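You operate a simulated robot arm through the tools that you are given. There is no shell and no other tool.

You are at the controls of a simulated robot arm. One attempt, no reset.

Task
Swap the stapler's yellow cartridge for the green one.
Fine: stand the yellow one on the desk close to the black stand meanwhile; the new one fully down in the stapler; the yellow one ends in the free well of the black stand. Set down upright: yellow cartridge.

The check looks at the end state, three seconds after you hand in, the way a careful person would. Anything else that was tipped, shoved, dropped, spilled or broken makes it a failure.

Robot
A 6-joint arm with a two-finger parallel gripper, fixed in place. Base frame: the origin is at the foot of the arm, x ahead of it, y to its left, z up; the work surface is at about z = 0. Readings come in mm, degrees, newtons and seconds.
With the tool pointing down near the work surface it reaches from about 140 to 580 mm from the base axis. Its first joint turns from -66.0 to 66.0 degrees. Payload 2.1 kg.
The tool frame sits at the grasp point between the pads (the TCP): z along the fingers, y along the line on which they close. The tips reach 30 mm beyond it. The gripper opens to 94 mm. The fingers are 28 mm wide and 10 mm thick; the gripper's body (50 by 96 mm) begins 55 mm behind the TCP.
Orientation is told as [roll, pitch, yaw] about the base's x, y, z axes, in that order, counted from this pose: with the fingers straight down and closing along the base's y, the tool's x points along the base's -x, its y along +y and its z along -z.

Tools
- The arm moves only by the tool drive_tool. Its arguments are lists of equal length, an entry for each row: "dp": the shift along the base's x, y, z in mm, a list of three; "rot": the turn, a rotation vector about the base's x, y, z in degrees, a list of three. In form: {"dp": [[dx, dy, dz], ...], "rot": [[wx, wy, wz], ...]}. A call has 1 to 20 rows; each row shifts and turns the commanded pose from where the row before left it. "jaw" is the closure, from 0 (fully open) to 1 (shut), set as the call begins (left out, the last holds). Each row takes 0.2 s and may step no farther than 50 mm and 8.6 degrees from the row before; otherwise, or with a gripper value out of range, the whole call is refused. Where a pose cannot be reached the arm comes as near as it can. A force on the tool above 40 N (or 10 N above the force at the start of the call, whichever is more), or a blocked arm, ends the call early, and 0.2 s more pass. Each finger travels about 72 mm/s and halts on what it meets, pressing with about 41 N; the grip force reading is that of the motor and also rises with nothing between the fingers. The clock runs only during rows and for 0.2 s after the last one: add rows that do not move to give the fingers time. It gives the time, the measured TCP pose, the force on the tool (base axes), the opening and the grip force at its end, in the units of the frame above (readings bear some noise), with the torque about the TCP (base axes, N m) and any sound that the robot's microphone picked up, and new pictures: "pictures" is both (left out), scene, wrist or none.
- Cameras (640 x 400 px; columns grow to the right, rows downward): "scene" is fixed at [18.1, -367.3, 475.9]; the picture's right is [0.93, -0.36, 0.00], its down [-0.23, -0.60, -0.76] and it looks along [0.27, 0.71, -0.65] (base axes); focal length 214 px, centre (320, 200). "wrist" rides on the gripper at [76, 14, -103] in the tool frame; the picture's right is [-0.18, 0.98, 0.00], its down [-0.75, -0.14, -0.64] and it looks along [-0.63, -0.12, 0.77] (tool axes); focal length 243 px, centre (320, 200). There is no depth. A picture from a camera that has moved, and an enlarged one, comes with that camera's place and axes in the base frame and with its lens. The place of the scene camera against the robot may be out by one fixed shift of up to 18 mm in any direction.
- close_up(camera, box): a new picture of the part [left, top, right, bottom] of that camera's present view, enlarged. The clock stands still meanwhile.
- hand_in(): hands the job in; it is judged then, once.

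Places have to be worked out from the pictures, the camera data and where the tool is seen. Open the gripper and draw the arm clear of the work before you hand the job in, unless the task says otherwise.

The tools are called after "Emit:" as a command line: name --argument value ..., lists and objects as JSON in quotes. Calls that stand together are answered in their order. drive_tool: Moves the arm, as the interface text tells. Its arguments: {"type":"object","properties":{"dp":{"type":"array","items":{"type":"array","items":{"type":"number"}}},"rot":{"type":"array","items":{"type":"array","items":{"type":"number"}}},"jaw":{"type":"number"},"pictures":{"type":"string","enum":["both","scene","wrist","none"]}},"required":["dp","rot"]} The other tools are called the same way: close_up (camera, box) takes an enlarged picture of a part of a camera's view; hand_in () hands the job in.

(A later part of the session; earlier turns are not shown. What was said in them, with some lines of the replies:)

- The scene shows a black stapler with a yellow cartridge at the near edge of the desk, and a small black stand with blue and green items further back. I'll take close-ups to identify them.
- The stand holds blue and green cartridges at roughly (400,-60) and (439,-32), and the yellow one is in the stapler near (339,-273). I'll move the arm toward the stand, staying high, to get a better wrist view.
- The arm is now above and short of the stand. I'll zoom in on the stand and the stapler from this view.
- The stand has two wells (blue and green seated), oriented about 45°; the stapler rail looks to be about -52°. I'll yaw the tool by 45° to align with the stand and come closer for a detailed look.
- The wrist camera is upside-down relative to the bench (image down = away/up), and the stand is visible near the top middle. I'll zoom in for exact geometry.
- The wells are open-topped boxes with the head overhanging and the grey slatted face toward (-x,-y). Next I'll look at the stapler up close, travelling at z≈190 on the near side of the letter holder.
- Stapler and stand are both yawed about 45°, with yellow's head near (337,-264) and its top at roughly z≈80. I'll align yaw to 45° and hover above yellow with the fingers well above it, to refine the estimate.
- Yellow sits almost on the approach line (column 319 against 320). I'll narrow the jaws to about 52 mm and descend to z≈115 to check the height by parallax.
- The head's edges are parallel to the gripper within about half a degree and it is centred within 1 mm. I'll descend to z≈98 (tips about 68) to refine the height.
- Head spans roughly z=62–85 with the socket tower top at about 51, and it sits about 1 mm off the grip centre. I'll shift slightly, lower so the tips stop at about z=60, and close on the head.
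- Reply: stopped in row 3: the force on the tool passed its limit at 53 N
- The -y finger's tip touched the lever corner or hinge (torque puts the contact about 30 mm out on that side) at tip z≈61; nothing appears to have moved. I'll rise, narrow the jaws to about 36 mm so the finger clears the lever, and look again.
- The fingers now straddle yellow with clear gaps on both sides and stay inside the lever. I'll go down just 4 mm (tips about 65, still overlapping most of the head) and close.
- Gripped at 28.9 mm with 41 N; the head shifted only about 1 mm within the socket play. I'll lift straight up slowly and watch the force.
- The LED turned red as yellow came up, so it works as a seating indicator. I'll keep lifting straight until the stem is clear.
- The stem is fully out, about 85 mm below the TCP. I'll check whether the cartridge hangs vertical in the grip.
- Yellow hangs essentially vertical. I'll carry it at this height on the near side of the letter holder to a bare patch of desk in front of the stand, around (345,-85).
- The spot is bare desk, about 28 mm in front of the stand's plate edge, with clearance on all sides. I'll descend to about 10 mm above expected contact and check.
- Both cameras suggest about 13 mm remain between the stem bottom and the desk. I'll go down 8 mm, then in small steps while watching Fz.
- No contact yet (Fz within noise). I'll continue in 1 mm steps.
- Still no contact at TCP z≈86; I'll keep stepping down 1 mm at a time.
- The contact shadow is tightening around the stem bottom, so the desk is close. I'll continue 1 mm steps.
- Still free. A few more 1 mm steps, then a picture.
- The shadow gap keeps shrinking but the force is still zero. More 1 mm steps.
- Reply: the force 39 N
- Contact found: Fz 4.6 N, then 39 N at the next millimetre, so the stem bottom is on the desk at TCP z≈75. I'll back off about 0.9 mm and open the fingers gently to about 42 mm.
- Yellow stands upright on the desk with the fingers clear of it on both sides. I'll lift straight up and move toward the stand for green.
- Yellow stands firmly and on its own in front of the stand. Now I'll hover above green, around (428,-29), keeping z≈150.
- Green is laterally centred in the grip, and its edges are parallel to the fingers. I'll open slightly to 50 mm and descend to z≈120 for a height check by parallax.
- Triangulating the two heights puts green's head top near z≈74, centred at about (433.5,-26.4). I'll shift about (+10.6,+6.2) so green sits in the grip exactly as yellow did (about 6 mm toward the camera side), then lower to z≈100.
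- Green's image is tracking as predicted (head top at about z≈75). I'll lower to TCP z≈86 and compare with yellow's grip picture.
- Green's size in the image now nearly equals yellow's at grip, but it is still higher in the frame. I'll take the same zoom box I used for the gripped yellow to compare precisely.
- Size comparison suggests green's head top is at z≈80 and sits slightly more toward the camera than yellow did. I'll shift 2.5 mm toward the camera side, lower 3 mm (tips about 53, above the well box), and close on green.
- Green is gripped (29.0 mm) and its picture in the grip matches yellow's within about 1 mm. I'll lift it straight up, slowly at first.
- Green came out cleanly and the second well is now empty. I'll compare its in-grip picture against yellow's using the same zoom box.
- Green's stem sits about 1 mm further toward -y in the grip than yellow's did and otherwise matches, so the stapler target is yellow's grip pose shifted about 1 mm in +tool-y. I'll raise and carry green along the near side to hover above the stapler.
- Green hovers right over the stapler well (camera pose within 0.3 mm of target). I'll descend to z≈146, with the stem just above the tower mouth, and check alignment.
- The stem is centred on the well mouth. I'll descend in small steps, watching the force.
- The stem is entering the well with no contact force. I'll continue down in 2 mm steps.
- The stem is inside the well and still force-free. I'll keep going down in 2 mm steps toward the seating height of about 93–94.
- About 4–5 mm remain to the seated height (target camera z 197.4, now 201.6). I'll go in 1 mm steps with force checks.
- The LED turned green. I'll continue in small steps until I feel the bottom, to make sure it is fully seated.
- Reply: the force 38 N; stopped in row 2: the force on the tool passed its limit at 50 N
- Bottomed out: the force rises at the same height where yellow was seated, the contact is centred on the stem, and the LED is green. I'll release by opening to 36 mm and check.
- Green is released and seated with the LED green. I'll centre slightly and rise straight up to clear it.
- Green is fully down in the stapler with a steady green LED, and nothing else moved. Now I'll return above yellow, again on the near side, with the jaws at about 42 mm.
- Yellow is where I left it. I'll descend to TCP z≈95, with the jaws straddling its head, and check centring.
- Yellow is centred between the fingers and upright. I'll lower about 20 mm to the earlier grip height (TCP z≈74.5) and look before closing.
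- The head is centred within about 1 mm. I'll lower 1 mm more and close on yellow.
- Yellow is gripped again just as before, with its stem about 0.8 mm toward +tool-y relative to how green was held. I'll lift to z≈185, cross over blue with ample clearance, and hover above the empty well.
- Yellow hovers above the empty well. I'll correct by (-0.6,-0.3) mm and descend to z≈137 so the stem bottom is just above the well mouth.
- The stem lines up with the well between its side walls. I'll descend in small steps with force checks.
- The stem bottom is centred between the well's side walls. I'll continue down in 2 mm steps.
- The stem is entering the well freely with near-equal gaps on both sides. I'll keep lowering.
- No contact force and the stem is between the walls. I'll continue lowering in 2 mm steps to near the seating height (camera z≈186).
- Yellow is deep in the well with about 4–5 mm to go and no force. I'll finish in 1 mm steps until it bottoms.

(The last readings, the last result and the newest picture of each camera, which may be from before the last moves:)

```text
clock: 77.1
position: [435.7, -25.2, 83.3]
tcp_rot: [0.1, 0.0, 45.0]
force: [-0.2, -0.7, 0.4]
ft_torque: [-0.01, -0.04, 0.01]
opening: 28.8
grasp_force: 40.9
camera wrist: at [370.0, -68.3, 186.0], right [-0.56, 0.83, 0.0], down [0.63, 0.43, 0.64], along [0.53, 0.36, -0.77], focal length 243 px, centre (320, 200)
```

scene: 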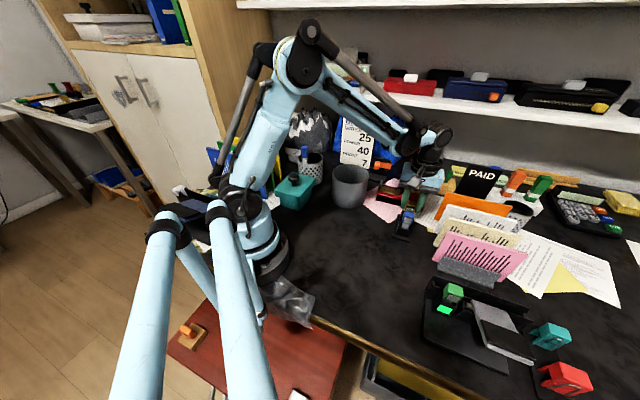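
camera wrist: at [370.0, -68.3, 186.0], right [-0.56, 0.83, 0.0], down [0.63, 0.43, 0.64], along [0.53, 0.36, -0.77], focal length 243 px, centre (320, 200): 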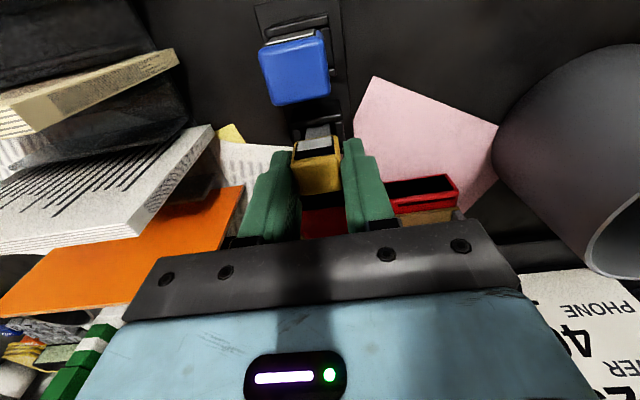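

I'm at green's former seating height (camera z 186.0 against 185.7) with no contact yet. I'll continue in 0.6 mm steps until I feel the bottom.

Emit:
drive_tool --dp '[[0, 0, -0.6], [0, 0, 0]]' --rot '[[0, 0, 0], [0, 0, 0]]' --pictures "none"

Emit:
drive_tool --dp '[[0, 0, -0.6], [0, 0, 0]]' --rot '[[0, 0, 0], [0, 0, 0]]' --pictures "none"

Emit:
drive_tool --dp '[[0, 0, -0.6], [0, 0, 0]]' --rot '[[0, 0, 0], [0, 0, 0]]' --pictures "none"

```text
clock: 77.7
position: [435.0, -24.2, 82.1]
tcp_rot: [0.2, 0.0, 45.0]
force: [0.8, 0.6, 3.7]
ft_torque: [0.04, 0.03, 0.02]
opening: 28.9
grasp_force: 41.3
```

```text
clock: 78.3
position: [434.2, -24.4, 83.4]
tcp_rot: [0.0, 0.0, 45.0]
force: [-0.6, 0.8, 15.5]
ft_torque: [-0.06, 0.09, -0.03]
opening: 29.0
grasp_force: 41.1
```

```text
clock: 78.9
position: [433.7, -24.9, 82.8]
tcp_rot: [0.0, 0.1, 45.0]
force: [-1.0, -0.4, 38.5]
ft_torque: [-0.13, 0.19, 0.01]
opening: 28.8
grasp_force: 41.4
```

Bottomed out in the well (Fz 3.7, then 15, then 38 N). I'll relax 0.8 mm, then open the jaws to about 40 mm and check.

Emit:
drive_tool --dp '[[0, 0, 0.8], [0, 0, 0]]' --rot '[[0, 0, 0], [0, 0, 0]]' --pictures "none"

Emit:
drive_tool --dp '[[0, 0, 0], [0, 0, 0], [0, 0, 0]]' --rot '[[0, 0, 0], [0, 0, 0], [0, 0, 0]]' --jaw 0.57

Emit:
close_up --camera "wrist" --box '[230, 80, 410, 240]'

Emit:
close_up --camera "scene" --box '[385, 180, 445, 240]'

```text
clock: 79.5
position: [434.3, -25.3, 81.9]
tcp_rot: [0.0, 0.1, 45.0]
force: [-1.1, -0.9, 22.3]
ft_torque: [-0.2, 0.18, 0.01]
opening: 29.0
grasp_force: 41.1
```

```text
clock: 80.3
position: [435.4, -24.6, 82.1]
tcp_rot: [0.0, 0.0, 45.1]
force: [-0.7, 0.4, 0.2]
ft_torque: [0.02, 0.02, -0.02]
opening: 40.4
grasp_force: 0.0
camera wrist: at [369.9, -68.2, 184.6], right [-0.56, 0.83, 0.0], down [0.63, 0.43, 0.64], along [0.53, 0.36, -0.77], focal length 243 px, centre (320, 200)
```

scene: 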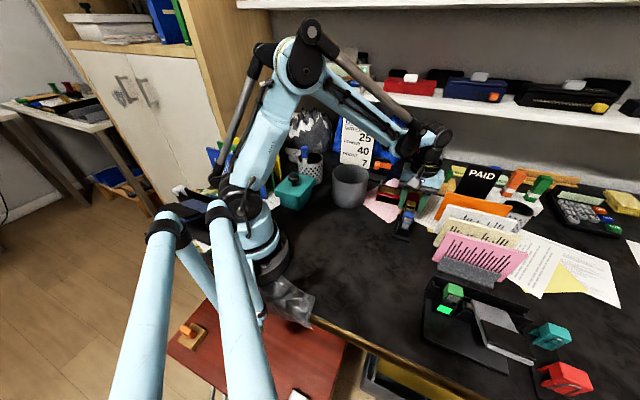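
wrist: 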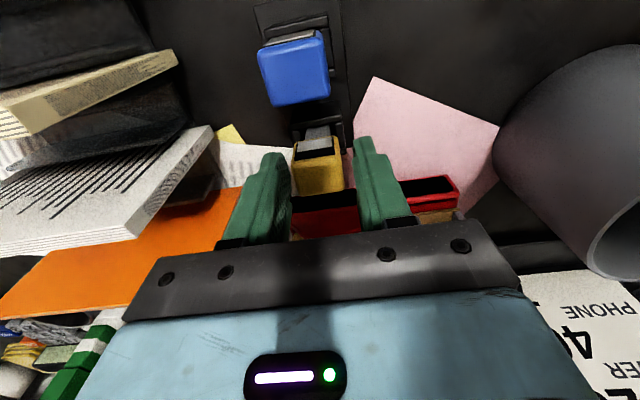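

```text
2.50 times, centred on (320, 160) of wrist
camera zoom: at [369.9, -68.2, 184.6], right [-0.56, 0.83, 0.0], down [0.63, 0.43, 0.64], along [0.53, 0.36, -0.77], focal length 606 px, centre (320, 300)
```

zoom: 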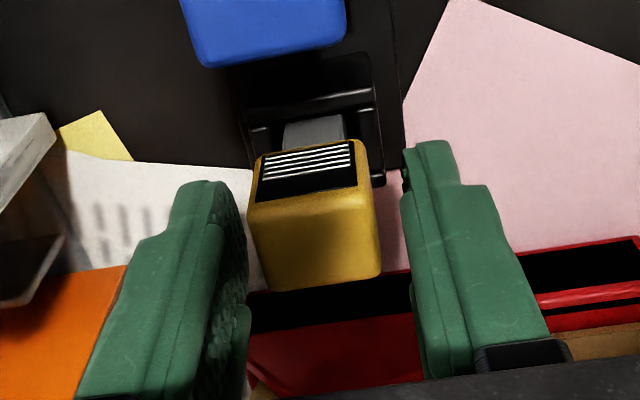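

```text
6.67 times, centred on (415, 210) of scene
camera zoom: at [18.1, -367.3, 475.9], right [0.93, -0.36, 0.0], down [-0.23, -0.6, -0.76], along [0.27, 0.71, -0.65], focal length 1430 px, centre (-313, 133)
```

zoom: 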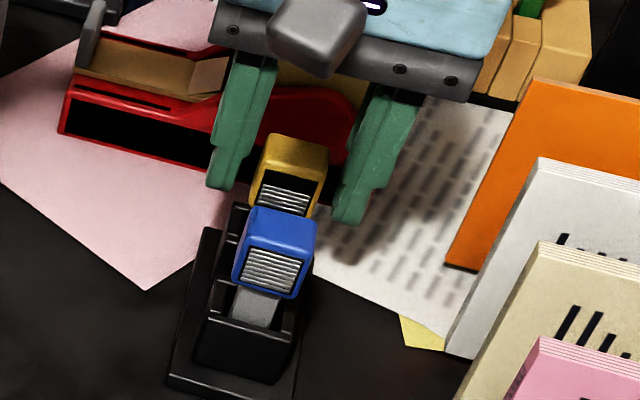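

Yellow is released and seated in the well. I'll rise straight up and check the result.

Emit:
drive_tool --dp '[[0, 0, 4], [0, 0, 8], [0, 0, 14], [0, 0, 22], [0, 0, 25], [0, 0, 25], [0, 0, 0]]' --rot '[[0, 0, 0], [0, 0, 0], [0, 0, 0], [0, 0, 0], [0, 0, 0], [0, 0, 0], [0, 0, 0]]'

Emit:
close_up --camera "wrist" --box '[230, 0, 410, 160]'

Emit:
close_up --camera "scene" --box '[380, 180, 450, 250]'

```text
clock: 81.9
position: [435.5, -24.9, 179.2]
tcp_rot: [0.0, 0.0, 45.0]
force: [0.2, 0.3, -0.2]
ft_torque: [0.03, 0.04, -0.03]
opening: 40.4
grasp_force: 0.0
camera wrist: at [369.9, -68.0, 283.1], right [-0.56, 0.83, 0.0], down [0.63, 0.43, 0.64], along [0.53, 0.36, -0.77], focal length 243 px, centre (320, 200)
```

scene: 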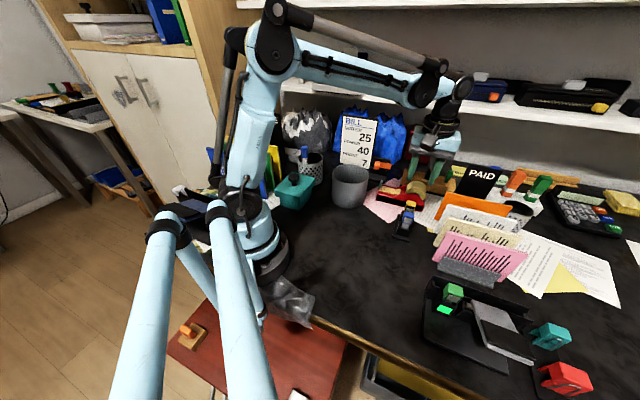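
wrist: 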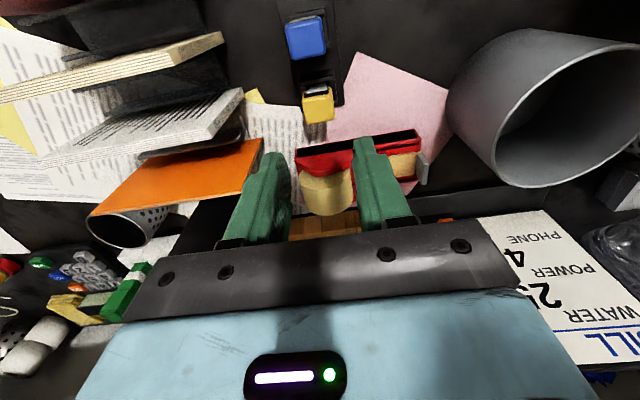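

```text
2.50 times, centred on (320, 80) of wrist
camera zoom: at [369.9, -68.0, 283.1], right [-0.56, 0.83, 0.0], down [0.63, 0.43, 0.64], along [0.53, 0.36, -0.77], focal length 606 px, centre (320, 500)
```

zoom: 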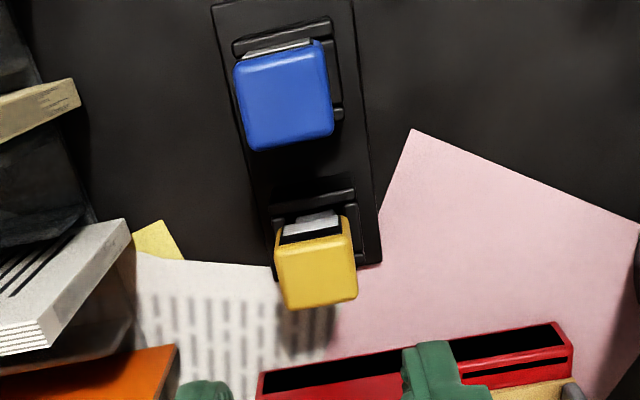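

```text
5.71 times, centred on (415, 215) of scene
camera zoom: at [18.1, -367.3, 475.9], right [0.93, -0.36, 0.0], down [-0.23, -0.6, -0.76], along [0.27, 0.71, -0.65], focal length 1226 px, centre (-223, 114)
```

zoom: 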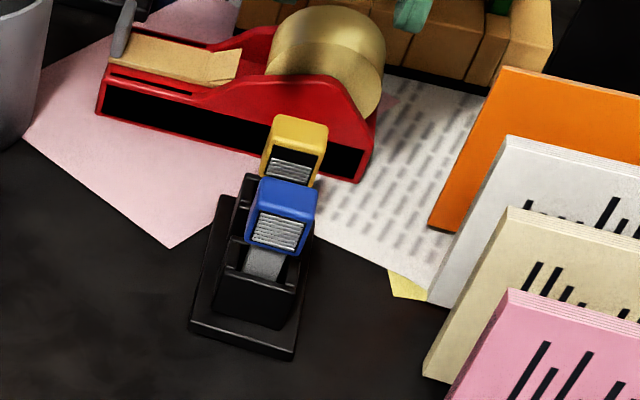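

Yellow sits upright in the formerly green well next to blue, and the stand hasn't moved. I'll draw the arm up and away to its starting area with the jaws open, then do a last check.

Emit:
drive_tool --dp '[[0, 0, 30], [0, 0, 30], [-20, -10, 30], [-30, -20, 20], [-35, -25, 10], [-35, -25, 0], [-24, -22, 0], [0, 0, 0], [0, 0, 0]]' --rot '[[0, 0, 0], [0, 0, 0], [0, 0, 0], [0, 0, 0], [0, 0, 0], [0, 0, 0], [0, 0, 0], [0, 0, 0], [0, 0, 0]]' --jaw 0

Emit:
close_up --camera "scene" --box '[360, 170, 640, 400]'

Emit:
close_up --camera "scene" --box '[415, 255, 505, 345]'

Emit:
close_up --camera "scene" --box '[380, 185, 440, 250]'

```text
clock: 83.9
position: [290.0, -127.3, 299.8]
tcp_rot: [0.1, 0.0, 45.1]
force: [0.8, 1.1, -0.7]
ft_torque: [0.01, -0.01, -0.04]
opening: 93.9
grasp_force: 0.0
camera wrist: at [225.2, -170.7, 403.9], right [-0.56, 0.83, 0.0], down [0.63, 0.43, 0.64], along [0.53, 0.36, -0.77], focal length 243 px, centre (320, 200)
```

scene: 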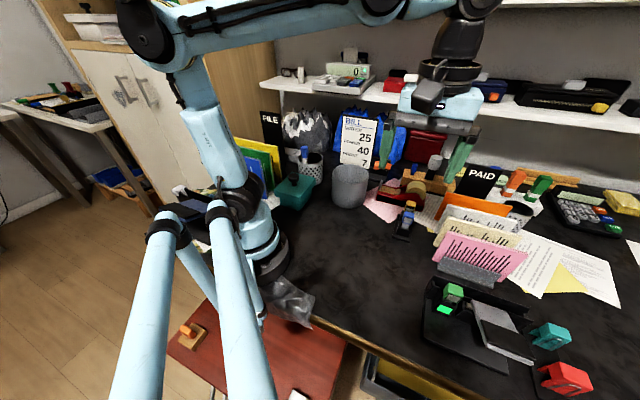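
wrist: 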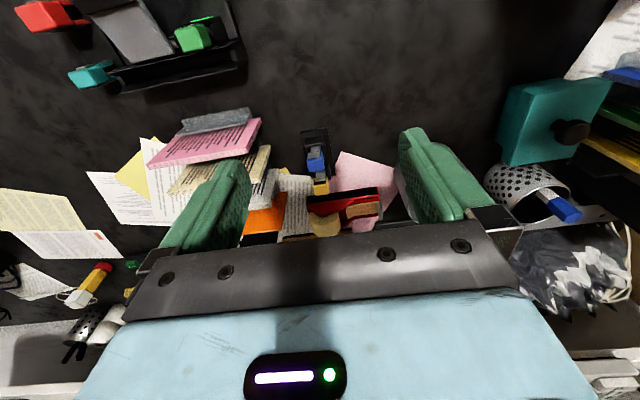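

```text
1.74 times, centred on (500, 285) of scene
camera zoom: at [18.1, -367.3, 475.9], right [0.93, -0.36, 0.0], down [-0.23, -0.6, -0.76], along [0.27, 0.71, -0.65], focal length 373 px, centre (7, 52)
```

zoom: 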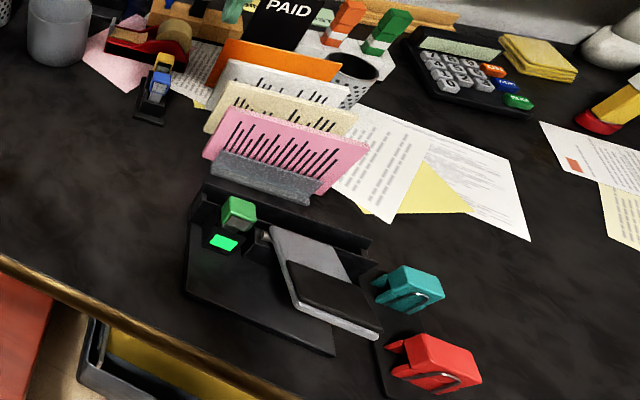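

```text
4.44 times, centred on (460, 300) of scene
camera zoom: at [18.1, -367.3, 475.9], right [0.93, -0.36, 0.0], down [-0.23, -0.6, -0.76], along [0.27, 0.71, -0.65], focal length 953 px, centre (-302, -244)
```

zoom: 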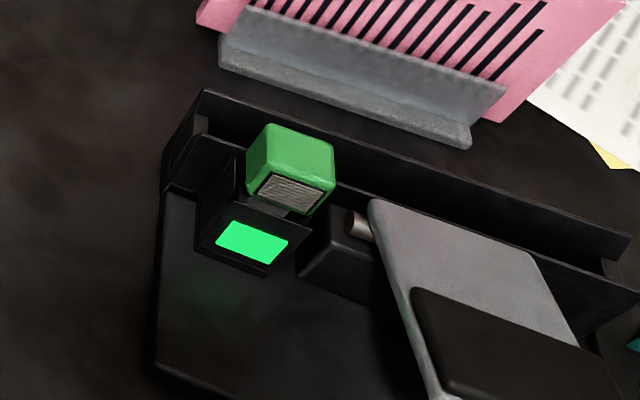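

```text
6.15 times, centred on (410, 218) of scene
camera zoom: at [18.1, -367.3, 475.9], right [0.93, -0.36, 0.0], down [-0.23, -0.6, -0.76], along [0.27, 0.71, -0.65], focal length 1320 px, centre (-234, 92)
```

zoom: 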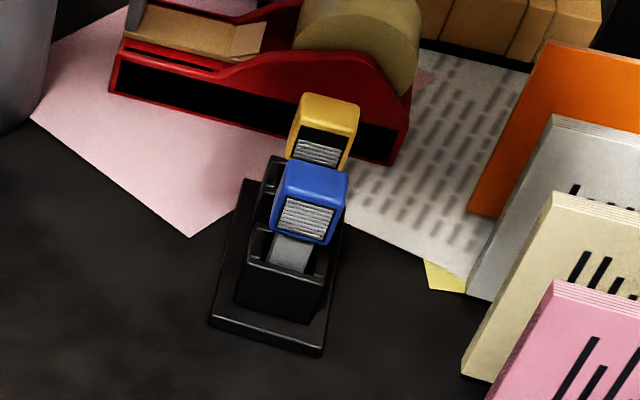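

The check passes: green is fully down in the stapler with the LED green, yellow sits upright in the stand's other well beside blue, and everything else looks as it did at the start. The arm is clear with the jaws open, so I'm handing in.

Emit:
hand_in

```text
The job is handed in.
```

The swap is done and handed in. The green cartridge is fully down in the stapler, and the yellow one is upright in the free well of the black stand.

- **Green cartridge:** I lowered it until it bottomed out, at about the height the yellow one had been seated. The stapler's indicator light went red when yellow came out and back to green once this one was in.
- **Yellow cartridge:** It stood on the desk in front of the stand while I moved green, then went into the well green had left, next to the blue one. I lowered it until it bottomed out there too.
- **One contact along the way:** On my first approach to the yellow cartridge, a fingertip pressed down, apparently on the corner of the stapler's lever, with about 53 N before the arm stopped. I backed off and narrowed the jaws. The stapler and lever show no visible shift in the pictures afterwards.

In the last pictures nothing else looked moved or tipped. The arm is back near its starting position with the gripper open.
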